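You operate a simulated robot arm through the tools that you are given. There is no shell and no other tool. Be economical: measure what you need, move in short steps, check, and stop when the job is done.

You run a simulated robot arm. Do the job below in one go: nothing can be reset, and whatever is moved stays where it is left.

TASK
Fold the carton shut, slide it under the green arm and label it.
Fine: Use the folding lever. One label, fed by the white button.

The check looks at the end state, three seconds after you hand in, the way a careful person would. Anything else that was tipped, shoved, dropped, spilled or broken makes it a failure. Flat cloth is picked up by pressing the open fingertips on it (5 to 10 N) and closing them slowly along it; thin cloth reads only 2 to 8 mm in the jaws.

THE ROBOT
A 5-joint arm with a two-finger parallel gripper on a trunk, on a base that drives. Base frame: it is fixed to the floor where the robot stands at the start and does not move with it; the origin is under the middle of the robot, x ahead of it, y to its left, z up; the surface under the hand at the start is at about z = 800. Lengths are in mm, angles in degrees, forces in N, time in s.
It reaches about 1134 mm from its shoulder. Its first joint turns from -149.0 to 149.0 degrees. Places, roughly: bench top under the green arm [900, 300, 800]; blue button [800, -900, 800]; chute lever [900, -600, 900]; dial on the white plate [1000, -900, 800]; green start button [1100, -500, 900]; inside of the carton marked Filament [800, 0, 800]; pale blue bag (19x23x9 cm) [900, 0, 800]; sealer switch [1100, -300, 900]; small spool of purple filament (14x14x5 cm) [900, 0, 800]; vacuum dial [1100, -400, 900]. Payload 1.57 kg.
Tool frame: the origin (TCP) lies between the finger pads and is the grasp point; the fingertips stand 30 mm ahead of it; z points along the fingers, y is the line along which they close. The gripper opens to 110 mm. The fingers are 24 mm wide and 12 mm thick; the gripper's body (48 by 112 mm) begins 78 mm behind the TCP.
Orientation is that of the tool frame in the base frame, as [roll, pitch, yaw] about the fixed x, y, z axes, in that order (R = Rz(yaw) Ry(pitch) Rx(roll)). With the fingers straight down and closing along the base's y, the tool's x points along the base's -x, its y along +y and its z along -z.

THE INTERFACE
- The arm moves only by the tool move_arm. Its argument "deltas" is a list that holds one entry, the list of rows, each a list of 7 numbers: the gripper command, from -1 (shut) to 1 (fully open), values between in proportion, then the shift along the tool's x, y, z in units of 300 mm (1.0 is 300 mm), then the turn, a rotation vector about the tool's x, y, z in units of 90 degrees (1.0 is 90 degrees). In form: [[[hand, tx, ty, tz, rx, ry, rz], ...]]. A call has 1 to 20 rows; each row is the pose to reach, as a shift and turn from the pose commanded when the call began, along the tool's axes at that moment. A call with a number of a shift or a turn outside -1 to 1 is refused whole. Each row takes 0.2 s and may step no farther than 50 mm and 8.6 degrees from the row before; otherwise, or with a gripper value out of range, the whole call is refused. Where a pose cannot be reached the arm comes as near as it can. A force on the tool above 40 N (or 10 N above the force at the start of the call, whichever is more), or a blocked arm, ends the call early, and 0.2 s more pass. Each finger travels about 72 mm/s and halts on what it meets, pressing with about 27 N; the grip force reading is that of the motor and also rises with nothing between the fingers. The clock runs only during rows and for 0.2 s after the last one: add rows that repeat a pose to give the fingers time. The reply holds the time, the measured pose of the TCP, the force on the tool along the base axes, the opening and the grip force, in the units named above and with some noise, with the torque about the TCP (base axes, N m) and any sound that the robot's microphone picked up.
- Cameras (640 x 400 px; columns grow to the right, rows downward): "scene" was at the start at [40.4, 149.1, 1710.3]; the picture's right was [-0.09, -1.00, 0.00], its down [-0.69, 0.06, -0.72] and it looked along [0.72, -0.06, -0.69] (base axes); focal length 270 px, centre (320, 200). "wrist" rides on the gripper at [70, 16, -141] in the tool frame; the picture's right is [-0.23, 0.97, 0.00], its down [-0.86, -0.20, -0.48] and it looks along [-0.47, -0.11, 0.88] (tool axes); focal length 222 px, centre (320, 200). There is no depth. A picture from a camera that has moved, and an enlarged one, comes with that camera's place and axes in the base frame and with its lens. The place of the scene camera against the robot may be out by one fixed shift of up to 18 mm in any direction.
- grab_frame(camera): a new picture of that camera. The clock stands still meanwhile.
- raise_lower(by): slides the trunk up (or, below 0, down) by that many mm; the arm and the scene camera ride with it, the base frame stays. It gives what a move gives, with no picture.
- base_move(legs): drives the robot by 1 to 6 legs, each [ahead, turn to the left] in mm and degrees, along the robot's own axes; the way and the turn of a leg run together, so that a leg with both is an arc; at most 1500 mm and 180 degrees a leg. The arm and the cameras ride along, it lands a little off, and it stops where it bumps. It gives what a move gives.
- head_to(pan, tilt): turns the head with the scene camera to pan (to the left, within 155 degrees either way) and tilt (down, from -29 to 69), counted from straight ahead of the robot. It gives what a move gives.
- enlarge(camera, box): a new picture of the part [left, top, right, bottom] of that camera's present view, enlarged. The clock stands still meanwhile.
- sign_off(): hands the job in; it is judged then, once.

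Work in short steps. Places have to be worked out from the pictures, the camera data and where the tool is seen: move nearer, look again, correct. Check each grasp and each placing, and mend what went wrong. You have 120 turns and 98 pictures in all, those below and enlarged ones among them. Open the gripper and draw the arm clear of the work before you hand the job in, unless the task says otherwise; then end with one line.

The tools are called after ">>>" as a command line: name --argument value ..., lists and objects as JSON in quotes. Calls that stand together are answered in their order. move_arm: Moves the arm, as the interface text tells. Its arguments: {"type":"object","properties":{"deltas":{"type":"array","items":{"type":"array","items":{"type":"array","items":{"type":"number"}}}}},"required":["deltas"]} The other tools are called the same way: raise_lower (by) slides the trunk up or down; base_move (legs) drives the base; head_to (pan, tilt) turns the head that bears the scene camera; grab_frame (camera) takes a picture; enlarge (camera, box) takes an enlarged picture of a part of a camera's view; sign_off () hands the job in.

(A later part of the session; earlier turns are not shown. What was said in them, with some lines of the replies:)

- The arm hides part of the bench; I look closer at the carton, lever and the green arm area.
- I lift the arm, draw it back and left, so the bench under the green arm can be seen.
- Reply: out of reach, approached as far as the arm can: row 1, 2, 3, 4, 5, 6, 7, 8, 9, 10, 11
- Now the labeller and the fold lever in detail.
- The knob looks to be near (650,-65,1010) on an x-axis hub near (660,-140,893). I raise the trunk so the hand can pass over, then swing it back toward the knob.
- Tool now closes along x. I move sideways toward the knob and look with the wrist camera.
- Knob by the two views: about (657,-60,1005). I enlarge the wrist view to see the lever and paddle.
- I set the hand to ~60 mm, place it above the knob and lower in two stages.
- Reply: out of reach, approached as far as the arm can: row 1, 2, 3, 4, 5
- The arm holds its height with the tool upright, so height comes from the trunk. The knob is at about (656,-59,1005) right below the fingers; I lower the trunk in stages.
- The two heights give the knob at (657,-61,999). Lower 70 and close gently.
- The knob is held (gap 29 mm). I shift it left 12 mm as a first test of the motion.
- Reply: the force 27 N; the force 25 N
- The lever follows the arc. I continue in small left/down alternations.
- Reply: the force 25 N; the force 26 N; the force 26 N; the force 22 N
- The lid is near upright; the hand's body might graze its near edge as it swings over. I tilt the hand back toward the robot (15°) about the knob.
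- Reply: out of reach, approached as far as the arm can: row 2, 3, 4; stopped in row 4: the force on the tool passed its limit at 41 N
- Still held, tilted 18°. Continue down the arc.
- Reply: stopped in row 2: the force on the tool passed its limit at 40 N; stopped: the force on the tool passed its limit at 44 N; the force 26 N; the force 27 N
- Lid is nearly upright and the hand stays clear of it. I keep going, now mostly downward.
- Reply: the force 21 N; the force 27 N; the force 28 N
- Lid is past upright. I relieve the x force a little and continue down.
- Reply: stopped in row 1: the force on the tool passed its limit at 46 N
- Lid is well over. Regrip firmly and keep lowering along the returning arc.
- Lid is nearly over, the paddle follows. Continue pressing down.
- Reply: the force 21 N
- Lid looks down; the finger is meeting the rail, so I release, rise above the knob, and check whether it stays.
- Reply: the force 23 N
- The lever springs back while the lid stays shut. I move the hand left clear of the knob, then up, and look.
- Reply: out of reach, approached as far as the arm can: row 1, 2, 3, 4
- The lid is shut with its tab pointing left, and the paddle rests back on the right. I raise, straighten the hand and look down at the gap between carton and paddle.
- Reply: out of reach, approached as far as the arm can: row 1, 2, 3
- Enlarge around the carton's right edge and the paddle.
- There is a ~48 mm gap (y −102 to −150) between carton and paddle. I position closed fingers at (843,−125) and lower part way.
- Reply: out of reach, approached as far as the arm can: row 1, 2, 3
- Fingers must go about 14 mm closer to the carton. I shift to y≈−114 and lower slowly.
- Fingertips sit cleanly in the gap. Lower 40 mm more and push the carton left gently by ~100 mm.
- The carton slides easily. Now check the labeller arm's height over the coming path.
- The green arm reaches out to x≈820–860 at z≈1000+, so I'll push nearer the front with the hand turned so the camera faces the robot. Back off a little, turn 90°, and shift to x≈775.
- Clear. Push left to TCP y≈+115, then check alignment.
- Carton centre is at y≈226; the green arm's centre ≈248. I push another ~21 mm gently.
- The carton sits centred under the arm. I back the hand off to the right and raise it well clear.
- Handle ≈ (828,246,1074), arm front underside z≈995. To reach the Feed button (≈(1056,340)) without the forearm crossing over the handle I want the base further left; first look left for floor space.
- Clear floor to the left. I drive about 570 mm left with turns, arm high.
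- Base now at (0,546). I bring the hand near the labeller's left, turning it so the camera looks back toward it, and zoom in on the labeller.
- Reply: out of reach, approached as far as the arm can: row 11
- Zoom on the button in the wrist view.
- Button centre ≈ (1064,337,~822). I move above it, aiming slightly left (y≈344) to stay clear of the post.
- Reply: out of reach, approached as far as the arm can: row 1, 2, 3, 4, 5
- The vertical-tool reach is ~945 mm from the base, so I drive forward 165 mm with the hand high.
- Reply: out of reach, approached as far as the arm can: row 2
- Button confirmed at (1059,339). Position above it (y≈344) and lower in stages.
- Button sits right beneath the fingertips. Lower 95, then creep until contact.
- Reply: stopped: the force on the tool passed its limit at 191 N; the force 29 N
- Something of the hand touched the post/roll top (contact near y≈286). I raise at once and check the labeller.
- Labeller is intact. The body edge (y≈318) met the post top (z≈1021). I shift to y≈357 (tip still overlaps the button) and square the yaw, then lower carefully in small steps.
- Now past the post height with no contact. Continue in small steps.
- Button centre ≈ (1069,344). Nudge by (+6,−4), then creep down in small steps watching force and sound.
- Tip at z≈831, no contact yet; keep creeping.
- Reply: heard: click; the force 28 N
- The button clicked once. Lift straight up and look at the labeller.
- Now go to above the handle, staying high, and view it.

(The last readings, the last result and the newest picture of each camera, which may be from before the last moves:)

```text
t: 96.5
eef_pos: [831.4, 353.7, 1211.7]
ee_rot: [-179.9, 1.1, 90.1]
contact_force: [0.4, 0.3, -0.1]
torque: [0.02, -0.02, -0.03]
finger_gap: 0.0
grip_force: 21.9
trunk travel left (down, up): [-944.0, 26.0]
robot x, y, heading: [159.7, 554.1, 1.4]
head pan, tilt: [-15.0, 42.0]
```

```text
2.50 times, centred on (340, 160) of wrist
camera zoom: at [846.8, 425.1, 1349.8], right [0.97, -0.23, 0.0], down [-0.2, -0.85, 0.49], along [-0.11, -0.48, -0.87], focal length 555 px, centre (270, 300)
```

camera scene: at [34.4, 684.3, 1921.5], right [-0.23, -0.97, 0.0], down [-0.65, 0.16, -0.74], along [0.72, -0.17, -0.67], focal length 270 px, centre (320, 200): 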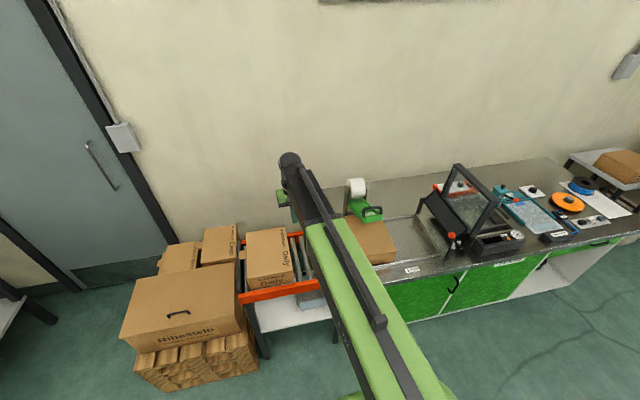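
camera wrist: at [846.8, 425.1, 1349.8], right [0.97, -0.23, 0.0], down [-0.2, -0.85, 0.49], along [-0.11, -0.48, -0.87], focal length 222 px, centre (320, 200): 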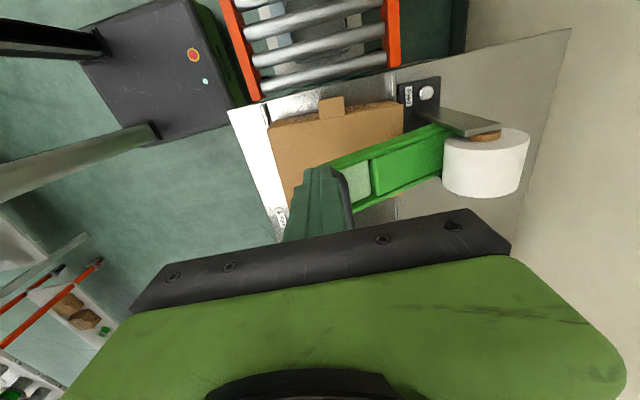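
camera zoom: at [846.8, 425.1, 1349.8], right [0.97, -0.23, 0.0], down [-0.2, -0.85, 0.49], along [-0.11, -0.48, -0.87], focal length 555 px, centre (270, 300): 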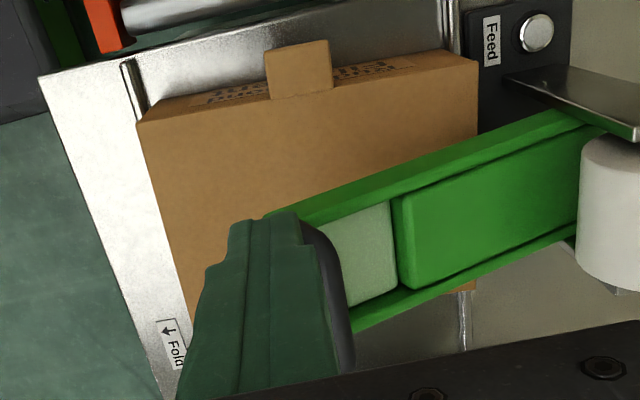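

The handle bar lies along y at x≈846. I move above it, open the fingers to straddle it, and lower partway for a view.

>>> move_arm --deltas '[[[0.1, -0.12, 0.02, 0, 0, 0, 0], [0.1, -0.24, 0.049, 0, 0, 0, 0], [0.1, -0.35, 0.049, 0, 0, 0, 0], [0.1, -0.35, 0.049, 0, 0, 0, 0]]]'

>>> raise_lower --by -80

>>> grab_frame --camera "wrist"

>>> enlarge --camera "scene" --box '[300, 130, 460, 270]'

```text
t: 97.5
eef_pos: [844.2, 250.1, 1210.9]
ee_rot: [-179.9, 1.0, 90.1]
contact_force: [-0.7, 0.6, -0.3]
torque: [-0.04, -0.04, -0.01]
finger_gap: 60.5
grip_force: 0.1
out of reach, approached as far as the arm can: row 3, 4
trunk travel left (down, up): [-944.0, 26.0]
robot x, y, heading: [158.8, 552.8, 1.3]
head pan, tilt: [-15.0, 42.0]
```

```text
t: 98.6
eef_pos: [844.9, 250.3, 1130.8]
ee_rot: [-179.9, 1.1, 90.0]
contact_force: [-0.5, 0.2, -0.5]
torque: [-0.04, -0.02, -0.01]
finger_gap: 60.6
grip_force: 0.0
trunk travel left (down, up): [-864.0, 106.0]
robot x, y, heading: [158.1, 549.0, 1.3]
head pan, tilt: [-15.0, 42.0]
```

```text
33 pictures are left
camera wrist: at [860.1, 321.6, 1270.1], right [0.97, -0.23, 0.0], down [-0.2, -0.85, 0.49], along [-0.11, -0.48, -0.87], focal length 222 px, centre (320, 200)
```

wrist: 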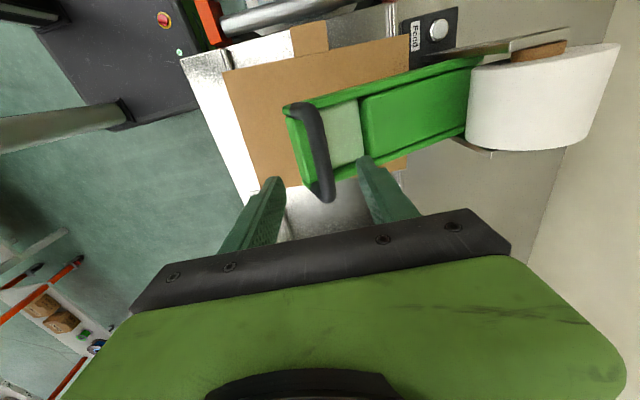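

```text
2.86 times, centred on (380, 200) of scene
camera zoom: at [194.8, 688.1, 1843.8], right [-0.24, -0.97, 0.0], down [-0.65, 0.16, -0.74], along [0.72, -0.18, -0.67], focal length 771 px, centre (149, 200)
```

zoom: 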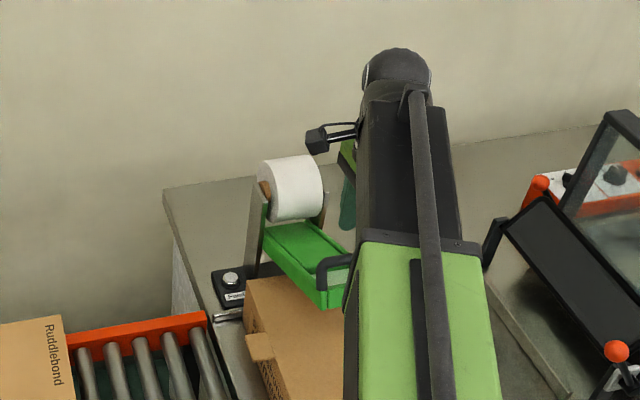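

Bar is at x≈842, centred y≈251, z≈1055. Lower 65 and close on it.

>>> raise_lower --by -63

>>> grab_frame --camera "wrist"

```text
t: 99.7
eef_pos: [844.8, 249.6, 1067.9]
ee_rot: [-179.9, 1.1, 90.1]
contact_force: [0.3, 0.2, 0.4]
torque: [0.0, 0.0, 0.02]
finger_gap: 60.2
grip_force: 0.0
trunk travel left (down, up): [-801.0, 169.0]
robot x, y, heading: [157.6, 553.4, 1.2]
head pan, tilt: [-15.0, 42.0]
```

```text
31 pictures are left
camera wrist: at [860.1, 321.5, 1207.1], right [0.97, -0.23, 0.0], down [-0.2, -0.85, 0.49], along [-0.11, -0.48, -0.87], focal length 222 px, centre (320, 200)
```

wrist: 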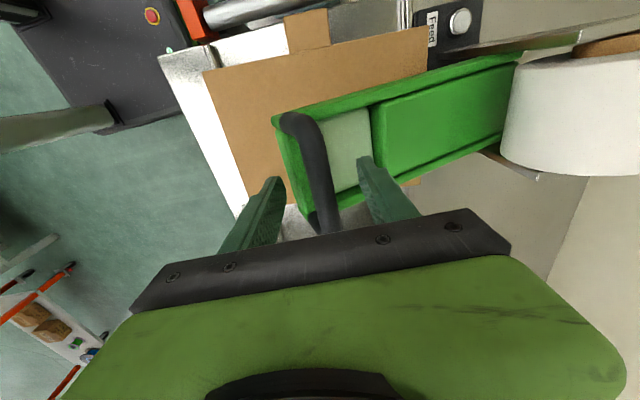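

The bar lies between the fingers. Close on it.

>>> move_arm --deltas '[[[-0.4, 0, -0.006, 0, 0, 0, 0], [-0.7, 0, -0.006, 0, 0, 0, 0], [-0.9, 0, -0.006, 0, 0, 0, 0], [-0.9, 0, -0.006, 0, 0, 0, 0]]]'

>>> raise_lower --by -10

>>> grab_frame --camera "wrist"

```text
t: 100.7
eef_pos: [839.7, 249.3, 1068.7]
ee_rot: [-179.8, 1.1, 90.1]
contact_force: [-21.8, 0.9, -1.7]
torque: [-0.25, 1.87, -0.72]
finger_gap: 31.7
grip_force: 40.4
trunk travel left (down, up): [-801.0, 169.0]
robot x, y, heading: [157.0, 551.6, 1.5]
head pan, tilt: [-15.0, 42.0]
```

```text
t: 101.2
eef_pos: [834.2, 249.1, 1060.5]
ee_rot: [-179.1, 1.0, 89.7]
contact_force: [-21.9, 2.0, 5.0]
torque: [0.61, 1.96, -0.9]
finger_gap: 29.2
grip_force: 38.7
trunk travel left (down, up): [-791.0, 179.0]
robot x, y, heading: [155.5, 551.9, 1.3]
head pan, tilt: [-15.0, 42.0]
stopped: the force on the tool passed its limit at 41 N (the readings are from after the stop); the commanded pose is now the measured one
```

```text
30 pictures are left
camera wrist: at [852.3, 321.2, 1198.4], right [0.97, -0.23, -0.01], down [-0.19, -0.85, 0.5], along [-0.12, -0.48, -0.87], focal length 222 px, centre (320, 200)
```

wrist: 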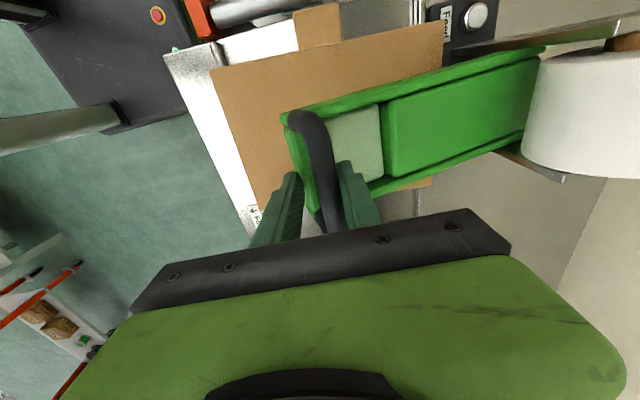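

The bar (~24 mm thick) is held, and swings toward me as it drops. I alternate small lowers with small −x shifts.

>>> move_arm --deltas '[[[-0.9, 0, -0.015, 0, 0, 0, 0], [-0.9, 0, -0.015, 0, 0, 0, 0]]]'

>>> raise_lower --by -10

>>> move_arm --deltas '[[[-0.9, 0, -0.015, 0, 0, 0, 0], [-0.9, 0, -0.015, 0, 0, 0, 0]]]'

>>> raise_lower --by -10

>>> grab_frame --camera "wrist"

```text
t: 101.8
eef_pos: [833.4, 250.0, 1058.7]
ee_rot: [-179.4, 1.0, 90.0]
contact_force: [-11.3, -0.4, 0.1]
torque: [0.36, 1.73, -0.97]
finger_gap: 29.0
grip_force: 39.1
trunk travel left (down, up): [-791.0, 179.0]
robot x, y, heading: [159.5, 552.0, 1.3]
head pan, tilt: [-15.0, 42.0]
```

```text
t: 102.4
eef_pos: [829.7, 248.8, 1048.9]
ee_rot: [-179.2, 1.2, 90.0]
contact_force: [-28.3, 0.1, 8.8]
torque: [-0.78, 2.0, -0.47]
finger_gap: 27.4
grip_force: 37.9
trunk travel left (down, up): [-781.0, 189.0]
robot x, y, heading: [160.6, 550.6, 1.7]
head pan, tilt: [-15.0, 42.0]
```

```text
t: 103.0
eef_pos: [828.2, 250.0, 1048.5]
ee_rot: [-179.6, 1.0, 90.0]
contact_force: [-12.6, -1.1, 2.8]
torque: [-0.31, 1.64, -0.67]
finger_gap: 27.2
grip_force: 38.1
trunk travel left (down, up): [-781.0, 189.0]
robot x, y, heading: [159.3, 548.9, 1.4]
head pan, tilt: [-15.0, 42.0]
```

```text
t: 103.6
eef_pos: [824.4, 249.8, 1039.9]
ee_rot: [-179.2, 1.0, 90.0]
contact_force: [-28.9, 0.1, 7.8]
torque: [-0.28, 1.92, -0.83]
finger_gap: 25.7
grip_force: 37.3
trunk travel left (down, up): [-771.0, 199.0]
robot x, y, heading: [157.6, 552.0, 1.3]
head pan, tilt: [-15.0, 42.0]
```

```text
29 pictures are left
camera wrist: at [842.6, 321.3, 1178.9], right [0.97, -0.23, -0.01], down [-0.19, -0.85, 0.5], along [-0.12, -0.48, -0.87], focal length 222 px, centre (320, 200)
```

wrist: 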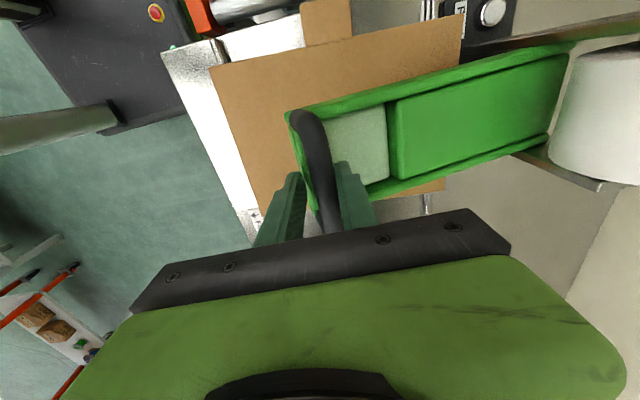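

The arm follows. Continue with slightly larger −x corrections.

>>> move_arm --deltas '[[[-0.9, 0, -0.02, 0, 0, 0, 0], [-0.9, 0, -0.02, 0, 0, 0, 0]]]'

>>> raise_lower --by -12

>>> move_arm --deltas '[[[-0.9, 0, -0.02, 0, 0, 0, 0], [-0.9, 0, -0.02, 0, 0, 0, 0]]]'

>>> raise_lower --by -12

>>> move_arm --deltas '[[[-0.9, 0, -0.018, 0, 0, 0, 0], [-0.9, 0, -0.018, 0, 0, 0, 0]]]'

>>> raise_lower --by -12

>>> grab_frame --camera "wrist"

```text
t: 104.2
eef_pos: [824.0, 249.7, 1037.3]
ee_rot: [-179.5, 0.9, 90.0]
contact_force: [-6.4, 0.7, -0.5]
torque: [0.51, 1.32, -1.0]
finger_gap: 25.5
grip_force: 37.0
trunk travel left (down, up): [-771.0, 199.0]
robot x, y, heading: [162.0, 548.6, 1.3]
head pan, tilt: [-15.0, 42.0]
```

```text
t: 104.8
eef_pos: [822.1, 249.7, 1027.6]
ee_rot: [-179.3, 1.0, 90.0]
contact_force: [-10.7, 1.9, 5.4]
torque: [0.23, 0.17, -0.76]
finger_gap: 15.6
grip_force: 31.4
trunk travel left (down, up): [-759.0, 211.0]
robot x, y, heading: [158.0, 546.7, 1.4]
head pan, tilt: [-15.0, 42.0]
```

```text
t: 105.4
eef_pos: [820.8, 249.9, 1024.1]
ee_rot: [-179.5, 1.1, 90.0]
contact_force: [16.7, 0.9, -4.8]
torque: [-0.03, -0.09, -0.78]
finger_gap: 16.1
grip_force: 30.9
trunk travel left (down, up): [-759.0, 211.0]
robot x, y, heading: [160.8, 550.5, 1.4]
head pan, tilt: [-15.0, 42.0]
```

```text
t: 106.0
eef_pos: [816.0, 249.0, 1015.2]
ee_rot: [-179.3, 1.1, 90.1]
contact_force: [0.3, 3.4, 1.4]
torque: [0.19, 0.15, -0.77]
finger_gap: 15.9
grip_force: 31.5
trunk travel left (down, up): [-747.0, 223.0]
robot x, y, heading: [159.2, 550.6, 1.4]
head pan, tilt: [-15.0, 42.0]
```

```text
t: 106.6
eef_pos: [816.3, 250.5, 1012.3]
ee_rot: [-179.4, 1.1, 89.9]
contact_force: [24.4, 1.6, -6.3]
torque: [-0.14, -0.05, -0.75]
finger_gap: 16.0
grip_force: 31.6
trunk travel left (down, up): [-747.0, 223.0]
robot x, y, heading: [159.8, 551.4, 1.5]
head pan, tilt: [-15.0, 42.0]
```

```text
t: 107.2
eef_pos: [812.1, 249.5, 1000.8]
ee_rot: [-179.4, 1.0, 90.0]
contact_force: [8.0, 3.9, -1.8]
torque: [0.15, 0.16, -0.75]
finger_gap: 15.8
grip_force: 31.5
trunk travel left (down, up): [-735.0, 235.0]
robot x, y, heading: [156.8, 549.4, 1.4]
head pan, tilt: [-15.0, 42.0]
```

```text
28 pictures are left
camera wrist: at [830.2, 321.5, 1140.3], right [0.97, -0.23, -0.01], down [-0.19, -0.85, 0.5], along [-0.12, -0.48, -0.87], focal length 222 px, centre (320, 200)
```

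wrist: 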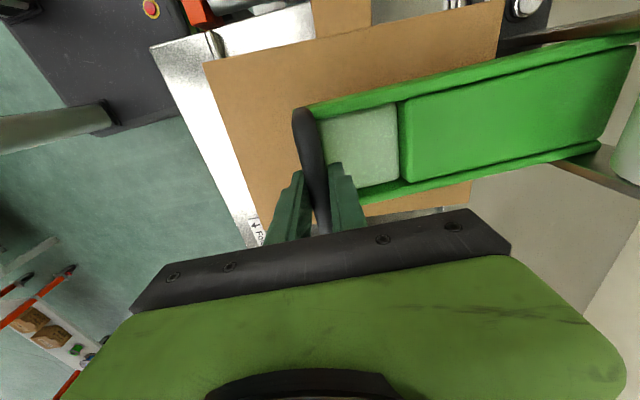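

Firmly held (16 mm). Keep bringing it down.

>>> raise_lower --by -12

>>> move_arm --deltas '[[[-0.9, 0, -0.008, 0, 0, 0, 0], [-0.9, 0, -0.008, 0, 0, 0, 0]]]'

>>> raise_lower --by -12

>>> move_arm --deltas '[[[-0.9, 0, -0.008, 0, 0, 0, 0], [-0.9, 0, -0.008, 0, 0, 0, 0]]]'

>>> raise_lower --by -12

>>> grab_frame --camera "wrist"

```text
t: 107.8
eef_pos: [809.5, 249.0, 991.6]
ee_rot: [-179.4, 1.0, 89.9]
contact_force: [-10.6, 5.8, 5.4]
torque: [0.18, 0.12, -0.79]
finger_gap: 16.0
grip_force: 31.4
trunk travel left (down, up): [-723.0, 247.0]
robot x, y, heading: [157.6, 554.3, 1.3]
head pan, tilt: [-15.0, 42.0]
```

```text
t: 108.4
eef_pos: [809.7, 249.5, 990.4]
ee_rot: [-179.5, 1.1, 89.9]
contact_force: [-0.3, 5.0, 2.5]
torque: [-0.07, -0.04, -0.72]
finger_gap: 15.6
grip_force: 31.4
trunk travel left (down, up): [-723.0, 247.0]
robot x, y, heading: [157.4, 553.0, 1.5]
head pan, tilt: [-15.0, 42.0]
```

```text
t: 109.0
eef_pos: [806.5, 249.3, 979.2]
ee_rot: [-179.4, 1.1, 90.0]
contact_force: [-13.6, 6.5, 4.5]
torque: [-0.08, 0.16, -0.8]
finger_gap: 16.0
grip_force: 31.7
trunk travel left (down, up): [-711.0, 259.0]
robot x, y, heading: [160.9, 552.8, 1.5]
head pan, tilt: [-15.0, 42.0]
```

```text
t: 109.6
eef_pos: [806.7, 248.9, 978.8]
ee_rot: [-179.5, 1.1, 89.9]
contact_force: [-2.9, 8.2, 4.1]
torque: [-0.22, -0.03, -0.76]
finger_gap: 15.7
grip_force: 31.4
trunk travel left (down, up): [-711.0, 259.0]
robot x, y, heading: [159.3, 549.0, 1.5]
head pan, tilt: [-15.0, 42.0]
```

```text
t: 110.2
eef_pos: [805.5, 248.8, 966.9]
ee_rot: [-179.4, 1.2, 90.0]
contact_force: [-2.0, 2.9, 14.6]
torque: [-0.11, 0.03, -0.73]
finger_gap: 15.9
grip_force: 31.1
trunk travel left (down, up): [-699.0, 271.0]
robot x, y, heading: [160.5, 549.6, 1.4]
head pan, tilt: [-15.0, 42.0]
```

```text
27 pictures are left
camera wrist: at [822.9, 320.9, 1105.9], right [0.97, -0.23, 0.0], down [-0.2, -0.85, 0.5], along [-0.12, -0.48, -0.87], focal length 222 px, centre (320, 200)
```

wrist: 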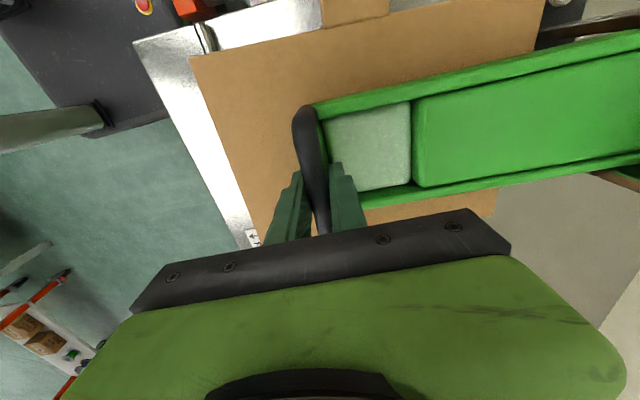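

Vertical force is rising — likely touching the carton. A few more small presses.

>>> raise_lower --by -5

>>> raise_lower --by -4

>>> enlarge --camera "wrist" --box '[180, 0, 540, 240]'

>>> enlarge --camera "scene" --box '[280, 100, 460, 270]'

```text
t: 110.6
eef_pos: [804.6, 248.6, 964.0]
ee_rot: [-179.6, 1.2, 89.9]
contact_force: [-0.6, 0.5, 31.1]
torque: [0.08, -0.29, -0.8]
finger_gap: 15.5
grip_force: 30.9
trunk travel left (down, up): [-696.0, 274.0]
robot x, y, heading: [161.8, 551.0, 1.6]
head pan, tilt: [-15.0, 42.0]
stopped: the force on the tool passed its limit at 46 N (the readings are from after the stop); the commanded pose is now the measured one
```

```text
t: 110.9
eef_pos: [805.4, 249.0, 963.8]
ee_rot: [-179.6, 1.1, 89.8]
contact_force: [0.0, 0.2, 35.6]
torque: [0.08, -0.34, -0.76]
finger_gap: 15.9
grip_force: 31.1
trunk travel left (down, up): [-695.0, 275.0]
robot x, y, heading: [159.6, 552.0, 1.5]
head pan, tilt: [-15.0, 42.0]
stopped: the force on the tool passed its limit at 49 N (the readings are from after the stop); the commanded pose is now the measured one
```

```text
1.67 times, centred on (360, 120) of wrist
camera zoom: at [822.5, 320.9, 1102.9], right [0.97, -0.23, 0.0], down [-0.2, -0.84, 0.5], along [-0.12, -0.48, -0.87], focal length 370 px, centre (253, 333)
```

zoom: 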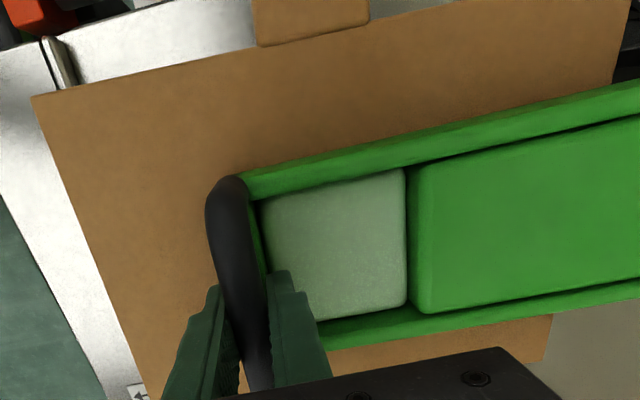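

```text
2.35 times, centred on (370, 185) of scene
camera zoom: at [191.2, 689.6, 1674.9], right [-0.24, -0.97, 0.0], down [-0.65, 0.16, -0.74], along [0.72, -0.18, -0.67], focal length 635 px, centre (202, 235)
```

zoom: 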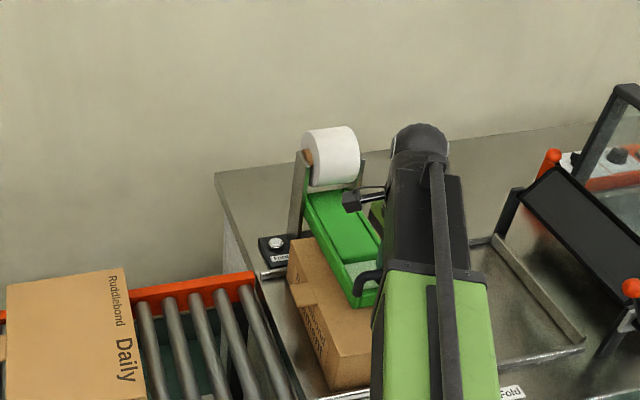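

Pressed firmly onto the lid. Now I bring the arm back up along the reverse path, still holding the handle.

>>> raise_lower --by 14

>>> move_arm --deltas '[[[-0.9, 0, 0.008, 0, 0, 0, 0], [-0.9, 0, 0.008, 0, 0, 0, 0]]]'

>>> raise_lower --by 12

>>> move_arm --deltas '[[[-0.9, 0, 0.01, 0, 0, 0, 0], [-0.9, 0, 0.01, 0, 0, 0, 0]]]'

>>> raise_lower --by 12

>>> grab_frame --camera "wrist"

```text
t: 111.5
eef_pos: [808.5, 247.9, 975.8]
ee_rot: [-179.5, 1.0, 89.9]
contact_force: [0.9, 5.3, 2.9]
torque: [0.52, -0.15, -0.78]
finger_gap: 15.9
grip_force: 31.7
trunk travel left (down, up): [-709.0, 261.0]
robot x, y, heading: [158.7, 549.7, 1.2]
head pan, tilt: [-15.0, 42.0]
```

```text
t: 112.1
eef_pos: [807.3, 250.0, 976.7]
ee_rot: [-179.5, 1.1, 89.8]
contact_force: [-13.7, 3.4, 5.8]
torque: [0.63, 0.09, -0.72]
finger_gap: 15.8
grip_force: 31.6
trunk travel left (down, up): [-709.0, 261.0]
robot x, y, heading: [161.6, 551.0, 1.4]
head pan, tilt: [-15.0, 42.0]
```

```text
t: 112.7
eef_pos: [811.9, 248.5, 988.3]
ee_rot: [-179.7, 1.2, 90.0]
contact_force: [-1.0, 1.6, 3.7]
torque: [-0.13, -0.14, -0.73]
finger_gap: 15.6
grip_force: 31.8
trunk travel left (down, up): [-721.0, 249.0]
robot x, y, heading: [160.5, 551.9, 1.5]
head pan, tilt: [-15.0, 42.0]
```

```text
t: 113.3
eef_pos: [811.5, 248.4, 988.6]
ee_rot: [-179.5, 1.1, 89.8]
contact_force: [-13.6, 4.2, 5.4]
torque: [-0.39, 0.08, -0.74]
finger_gap: 15.6
grip_force: 31.9
trunk travel left (down, up): [-721.0, 249.0]
robot x, y, heading: [159.3, 548.2, 1.4]
head pan, tilt: [-15.0, 42.0]
```

```text
t: 113.9
eef_pos: [815.0, 248.2, 1000.7]
ee_rot: [-179.7, 1.1, 89.9]
contact_force: [2.1, 1.8, 2.1]
torque: [0.33, -0.14, -0.78]
finger_gap: 15.6
grip_force: 31.9
trunk travel left (down, up): [-733.0, 237.0]
robot x, y, heading: [162.5, 553.5, 1.3]
head pan, tilt: [-15.0, 42.0]
```

```text
24 pictures are left
camera wrist: at [830.7, 320.5, 1139.0], right [0.97, -0.23, 0.0], down [-0.2, -0.85, 0.5], along [-0.11, -0.48, -0.87], focal length 222 px, centre (320, 200)
```

wrist: 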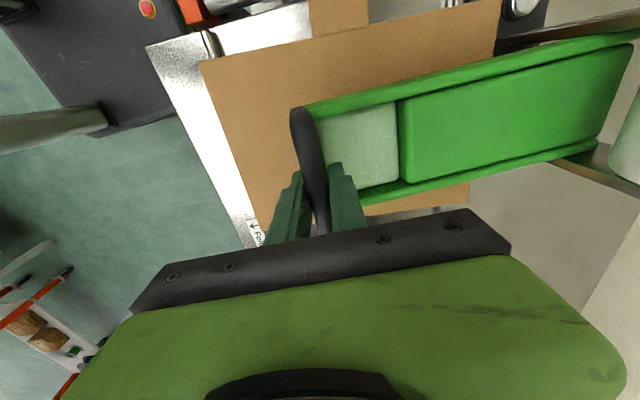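

Continue raising to the start height.

>>> move_arm --deltas '[[[-0.9, 0, 0.013, 0, 0, 0, 0], [-0.9, 0, 0.013, 0, 0, 0, 0]]]'

>>> raise_lower --by 13

>>> move_arm --deltas '[[[-0.9, 0, 0.015, 0, 0, 0, 0], [-0.9, 0, 0.015, 0, 0, 0, 0]]]'

>>> raise_lower --by 13

>>> move_arm --deltas '[[[-0.9, 0, 0.018, 0, 0, 0, 0], [-0.9, 0, 0.018, 0, 0, 0, 0]]]'

>>> raise_lower --by 13

>>> grab_frame --camera "wrist"

```text
t: 114.5
eef_pos: [814.4, 248.7, 1001.4]
ee_rot: [-179.5, 1.1, 89.8]
contact_force: [-15.9, 0.7, 6.1]
torque: [0.22, 0.22, -0.72]
finger_gap: 15.9
grip_force: 31.4
trunk travel left (down, up): [-733.0, 237.0]
robot x, y, heading: [157.2, 552.5, 1.3]
head pan, tilt: [-15.0, 42.0]
```

```text
t: 115.2
eef_pos: [817.4, 248.7, 1013.3]
ee_rot: [-179.7, 1.2, 89.9]
contact_force: [1.2, -1.7, 1.7]
torque: [-0.09, -0.12, -0.81]
finger_gap: 15.9
grip_force: 31.7
trunk travel left (down, up): [-746.0, 224.0]
robot x, y, heading: [160.5, 548.8, 1.2]
head pan, tilt: [-15.0, 42.0]
```

```text
t: 115.8
eef_pos: [818.1, 247.7, 1014.6]
ee_rot: [-179.4, 1.2, 89.8]
contact_force: [-19.6, 4.5, 8.1]
torque: [-0.04, 0.27, -0.68]
finger_gap: 15.8
grip_force: 31.3
trunk travel left (down, up): [-746.0, 224.0]
robot x, y, heading: [157.7, 554.1, 1.2]
head pan, tilt: [-15.0, 42.0]
```

```text
t: 116.4
eef_pos: [823.3, 248.3, 1026.2]
ee_rot: [-179.8, 1.0, 89.9]
contact_force: [1.0, 3.4, 2.8]
torque: [0.39, -0.06, -0.77]
finger_gap: 15.6
grip_force: 31.5
trunk travel left (down, up): [-759.0, 211.0]
robot x, y, heading: [157.9, 550.6, 1.4]
head pan, tilt: [-15.0, 42.0]
```

```text
t: 117.0
eef_pos: [824.2, 248.7, 1028.1]
ee_rot: [-179.5, 1.1, 89.8]
contact_force: [-19.0, 3.6, 8.6]
torque: [0.57, 0.35, -0.7]
finger_gap: 16.0
grip_force: 31.5
trunk travel left (down, up): [-759.0, 211.0]
robot x, y, heading: [158.9, 552.8, 1.3]
head pan, tilt: [-15.0, 42.0]
```

```text
t: 117.6
eef_pos: [829.2, 248.3, 1038.8]
ee_rot: [-179.7, 1.2, 89.9]
contact_force: [3.6, 1.3, -0.3]
torque: [-0.1, -0.04, -0.72]
finger_gap: 16.2
grip_force: 32.2
trunk travel left (down, up): [-772.0, 198.0]
robot x, y, heading: [160.7, 551.3, 1.4]
head pan, tilt: [-15.0, 42.0]
```

```text
23 pictures are left
camera wrist: at [845.4, 320.2, 1177.7], right [0.97, -0.23, 0.0], down [-0.2, -0.84, 0.5], along [-0.11, -0.48, -0.87], focal length 222 px, centre (320, 200)
```

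wrist: 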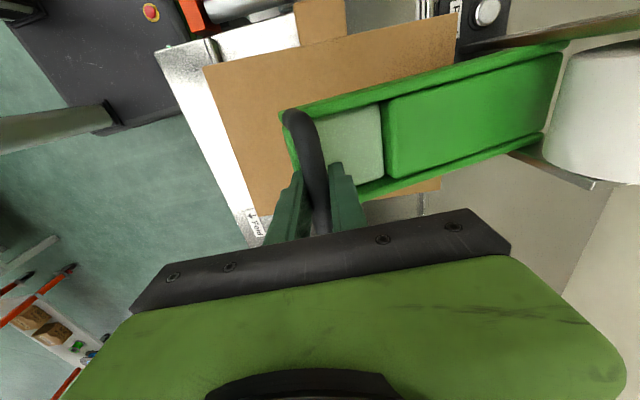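

A bit more to the rest position, then release and lift off.

>>> move_arm --deltas '[[[-0.9, 0, 0.018, 0, 0, 0, 0], [-0.9, 0, 0.018, 0, 0, 0, 0]]]'

>>> raise_lower --by 12

>>> move_arm --deltas '[[[-0.9, 0, 0.015, 0, 0, 0, 0], [-0.9, 0, 0.015, 0, 0, 0, 0]]]'

>>> raise_lower --by 8

>>> move_arm --deltas '[[[0.1, 0, 0, 0, 0, 0, 0], [0.1, 0, 0, 0, 0, 0, 0], [0.1, 0, 0, 0, 0, 0, 0], [0.1, 0, 0, 0, 0, 0, 0]]]'

>>> raise_lower --by 130

>>> grab_frame --camera "wrist"

```text
t: 118.2
eef_pos: [829.7, 248.2, 1039.9]
ee_rot: [-179.5, 1.1, 89.8]
contact_force: [-17.8, 0.5, 10.2]
torque: [0.09, 0.41, -0.71]
finger_gap: 16.1
grip_force: 31.2
trunk travel left (down, up): [-772.0, 198.0]
robot x, y, heading: [156.3, 555.6, 1.5]
head pan, tilt: [-15.0, 42.0]
```

```text
t: 118.8
eef_pos: [833.4, 247.5, 1051.1]
ee_rot: [-179.7, 1.0, 89.7]
contact_force: [3.8, -1.4, 0.0]
torque: [-0.09, -0.01, -0.8]
finger_gap: 16.2
grip_force: 31.4
trunk travel left (down, up): [-784.0, 186.0]
robot x, y, heading: [160.8, 550.1, 1.4]
head pan, tilt: [-15.0, 42.0]
```

```text
t: 119.4
eef_pos: [836.0, 248.0, 1052.0]
ee_rot: [-179.5, 1.1, 89.8]
contact_force: [-12.0, -2.0, 7.3]
torque: [-0.1, 0.35, -0.71]
finger_gap: 16.2
grip_force: 31.8
trunk travel left (down, up): [-784.0, 186.0]
robot x, y, heading: [159.4, 550.5, 1.4]
head pan, tilt: [-15.0, 42.0]
```

```text
t: 119.9
eef_pos: [839.1, 247.9, 1058.9]
ee_rot: [-179.7, 1.2, 89.8]
contact_force: [4.7, -3.2, 0.2]
torque: [0.12, -0.21, -0.88]
finger_gap: 16.1
grip_force: 31.7
trunk travel left (down, up): [-792.0, 178.0]
robot x, y, heading: [160.2, 549.2, 1.5]
head pan, tilt: [-15.0, 42.0]
```

```text
t: 120.9
eef_pos: [837.5, 247.7, 1059.4]
ee_rot: [-179.5, 1.1, 89.9]
contact_force: [0.2, 0.2, -0.5]
torque: [-0.02, 0.02, 0.02]
finger_gap: 60.5
grip_force: 0.0
trunk travel left (down, up): [-792.0, 178.0]
robot x, y, heading: [159.9, 552.9, 1.6]
head pan, tilt: [-15.0, 42.0]
```

```text
t: 122.5
eef_pos: [838.5, 248.2, 1190.3]
ee_rot: [-179.5, 1.2, 89.9]
contact_force: [0.6, 0.1, -0.1]
torque: [-0.01, 0.01, 0.01]
finger_gap: 60.4
grip_force: 0.0
trunk travel left (down, up): [-922.0, 48.0]
robot x, y, heading: [158.3, 549.7, 1.6]
head pan, tilt: [-15.0, 42.0]
```

```text
22 pictures are left
camera wrist: at [854.6, 320.2, 1327.7], right [0.97, -0.23, 0.0], down [-0.2, -0.85, 0.5], along [-0.12, -0.48, -0.87], focal length 222 px, centre (320, 200)
```

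wrist: 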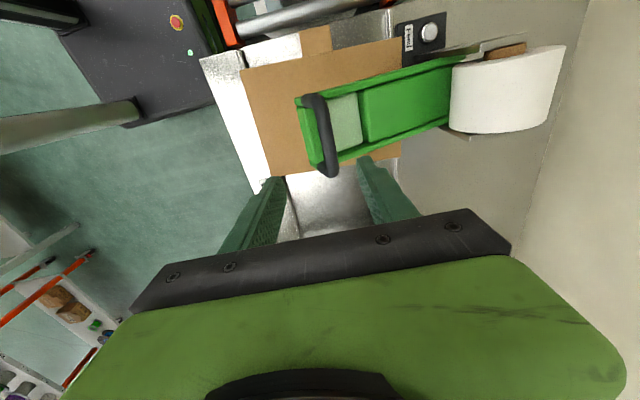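

The green arm is back up. To check the label I take a low look beneath it: move the hand back and turn it toward the carton, then tilt.

>>> move_arm --deltas '[[[0.1, 0.04, -0.09, 0, 0, 0, -0.08], [0.1, 0.08, -0.18, 0, 0, 0, -0.16], [0.1, 0.12, -0.27, 0, 0, 0, -0.24], [0.1, 0.16, -0.36, 0, 0, 0, -0.32], [0.1, 0.2, -0.45, 0, 0, 0, -0.4], [0.1, 0.24, -0.54, 0, 0, 0, -0.48], [0.1, 0.28, -0.63, 0, 0, 0, -0.56], [0.1, 0.32, -0.72, 0, 0, 0, -0.64], [0.1, 0.36, -0.807, 0, 0, 0, -0.73], [0.1, 0.36, -0.807, 0, 0, 0, -0.73]]]'

>>> move_arm --deltas '[[[0.1, 0, 0, 0, 0, -0.08, 0], [0.1, 0, 0, 0, 0, -0.16, 0], [0.1, 0, 0, 0, 0, -0.24, 0], [0.1, 0, 0, 0, 0, -0.32, 0]]]'

```text
t: 124.7
eef_pos: [680.2, 325.2, 1189.1]
ee_rot: [-178.8, -0.1, 155.8]
contact_force: [0.3, -0.4, 0.4]
torque: [-0.01, 0.0, 0.01]
finger_gap: 60.5
grip_force: 0.0
out of reach, approached as far as the arm can: row 6, 7, 8, 9, 10
trunk travel left (down, up): [-922.0, 48.0]
robot x, y, heading: [157.2, 549.7, 1.4]
head pan, tilt: [-15.0, 42.0]
```

```text
t: 125.7
eef_pos: [778.0, 263.8, 1218.2]
ee_rot: [-178.6, 28.8, 156.1]
contact_force: [0.4, -0.1, -0.6]
torque: [0.01, 0.01, -0.01]
finger_gap: 60.5
grip_force: 0.1
out of reach, approached as far as the arm can: row 1, 2, 3, 4
trunk travel left (down, up): [-922.0, 48.0]
robot x, y, heading: [156.6, 551.8, 1.6]
head pan, tilt: [-15.0, 42.0]
```

Tilted, but the arm is at its shortest; I back the base off 200 mm and lower the trunk to look under.

>>> base_move --legs '[[-200, 0]]'

>>> raise_lower --by -220

>>> grab_frame --camera "wrist"

```text
t: 127.3
eef_pos: [578.0, 261.5, 1220.3]
ee_rot: [-178.6, 28.8, 156.6]
contact_force: [-0.9, -0.7, 0.0]
torque: [-0.01, -0.1, -0.03]
finger_gap: 60.7
grip_force: 0.1
trunk travel left (down, up): [-922.0, 48.0]
robot x, y, heading: [-40.8, 542.6, 1.9]
head pan, tilt: [-15.0, 42.0]
```

```text
t: 129.6
eef_pos: [579.8, 263.4, 998.4]
ee_rot: [-178.7, 28.6, 156.6]
contact_force: [0.4, -0.5, -0.4]
torque: [-0.01, -0.03, 0.02]
finger_gap: 60.6
grip_force: 0.0
trunk travel left (down, up): [-702.0, 268.0]
robot x, y, heading: [-43.8, 547.2, 2.0]
head pan, tilt: [-15.0, 42.0]
```

```text
21 pictures are left
camera wrist: at [468.9, 331.5, 1087.4], right [0.58, 0.81, 0.09], down [0.4, -0.38, 0.83], along [0.71, -0.45, -0.55], focal length 222 px, centre (320, 200)
```

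wrist: 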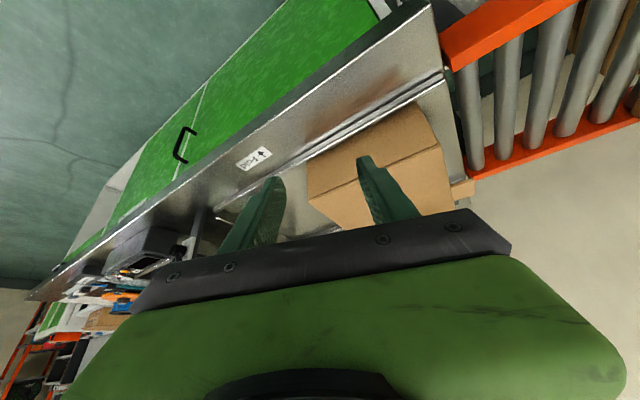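

The wrist view is inverted and blocked. I'll swing the whole robot left so the arm is out of the way, lower the trunk, and look with the scene camera.

>>> raise_lower --by 220

>>> base_move --legs '[[0, 110]]'

>>> raise_lower --by -600

>>> head_to --pan -133 --tilt 20

>>> grab_frame --camera "scene"

```text
t: 132.0
eef_pos: [579.4, 262.4, 1218.8]
ee_rot: [-178.6, 28.5, 156.6]
contact_force: [0.2, 0.1, 0.2]
torque: [0.0, 0.01, 0.02]
finger_gap: 60.6
grip_force: 0.1
trunk travel left (down, up): [-922.0, 48.0]
robot x, y, heading: [-40.0, 544.2, 1.7]
head pan, tilt: [-15.0, 42.0]
```

```text
t: 137.1
eef_pos: [-14.6, 1231.1, 1218.7]
ee_rot: [-178.6, 28.7, -90.9]
contact_force: [-0.4, -0.7, 0.6]
torque: [0.06, 0.03, 0.02]
finger_gap: 60.7
grip_force: 0.0
trunk travel left (down, up): [-922.0, 48.0]
robot x, y, heading: [-89.7, 531.1, 114.4]
head pan, tilt: [-15.0, 42.0]
```

```text
refused: -600 is not a number from -400 to 400
```

```text
t: 139.0
eef_pos: [-17.6, 1231.8, 1217.5]
ee_rot: [-178.6, 28.6, -90.9]
contact_force: [-0.1, -0.4, -0.5]
torque: [-0.04, 0.01, 0.01]
finger_gap: 60.4
grip_force: 0.1
trunk travel left (down, up): [-922.0, 48.0]
robot x, y, heading: [-89.5, 530.0, 114.0]
head pan, tilt: [-133.0, 20.0]
```

```text
20 pictures are left
camera scene: at [-135.1, 375.6, 1936.1], right [-0.33, -0.95, 0.0], down [-0.32, 0.11, -0.94], along [0.89, -0.31, -0.34], focal length 270 px, centre (320, 200)
```

scene: 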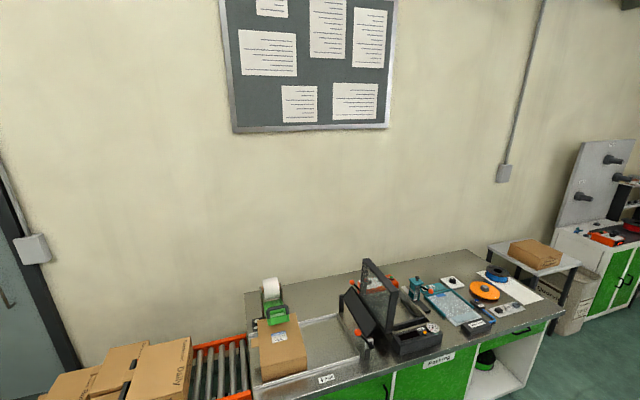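

A label seems visible on the lid. Lower the trunk a bit and enlarge.

>>> raise_lower --by -400

>>> head_to --pan -130 --tilt 28

>>> enlarge --camera "scene" --box '[180, 100, 420, 300]'

```text
t: 142.9
eef_pos: [-16.7, 1232.3, 818.0]
ee_rot: [-178.5, 28.6, -91.0]
contact_force: [0.4, 0.5, -0.6]
torque: [0.01, 0.03, -0.01]
finger_gap: 60.6
grip_force: 0.0
trunk travel left (down, up): [-522.0, 448.0]
robot x, y, heading: [-91.5, 526.6, 113.9]
head pan, tilt: [-133.0, 20.0]
```

```text
t: 143.6
eef_pos: [-17.1, 1232.3, 818.3]
ee_rot: [-178.6, 28.6, -91.0]
contact_force: [-0.2, -0.8, 0.0]
torque: [0.0, 0.01, -0.02]
finger_gap: 60.7
grip_force: 0.1
trunk travel left (down, up): [-522.0, 448.0]
robot x, y, heading: [-87.3, 528.9, 113.8]
head pan, tilt: [-130.0, 28.0]
```

```text
2.00 times, centred on (300, 200) of scene
camera zoom: at [-135.4, 380.7, 1523.2], right [-0.28, -0.96, 0.0], down [-0.45, 0.13, -0.88], along [0.85, -0.24, -0.47], focal length 540 px, centre (360, 200)
```

zoom: 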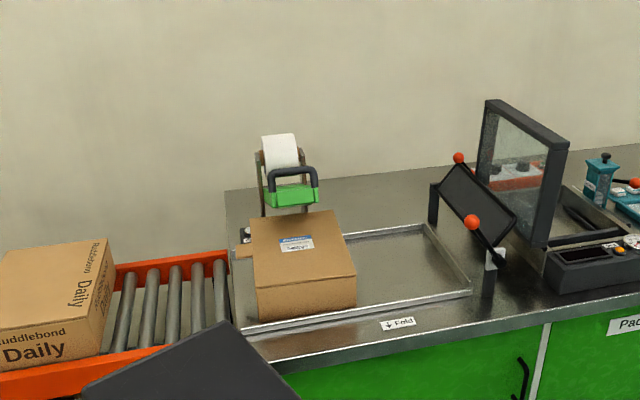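

>>> enlarge --camera "scene" --box '[230, 155, 310, 265]'

```text
3.64 times, centred on (270, 210) of scene
camera zoom: at [-135.4, 380.7, 1523.2], right [-0.28, -0.96, 0.0], down [-0.45, 0.13, -0.88], along [0.85, -0.24, -0.47], focal length 982 px, centre (502, 164)
```

zoom: 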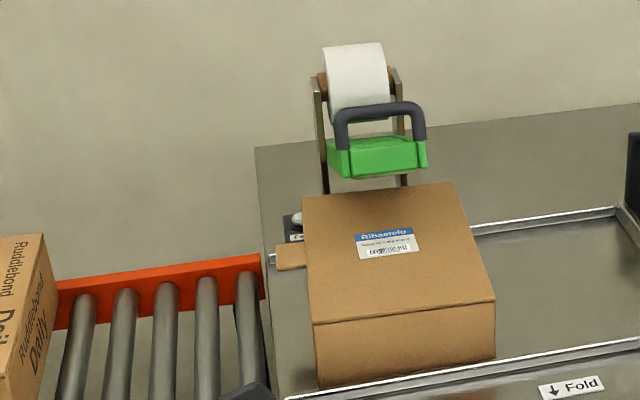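

The picture shows one "Ribastelo" label flat on the lid, the carton shut under the raised green arm, and everything else in place. The gripper is open and the arm is clear, so I hand in.

>>> sign_off

```text
The job is handed in.
```

I folded the carton shut with the lever, slid it under the green arm, and put one label on the lid, fed by a single press of the white button. While I was lowering onto the button, the hand bumped the labeller's post once (191 N); the labeller looked undamaged afterwards and still worked.
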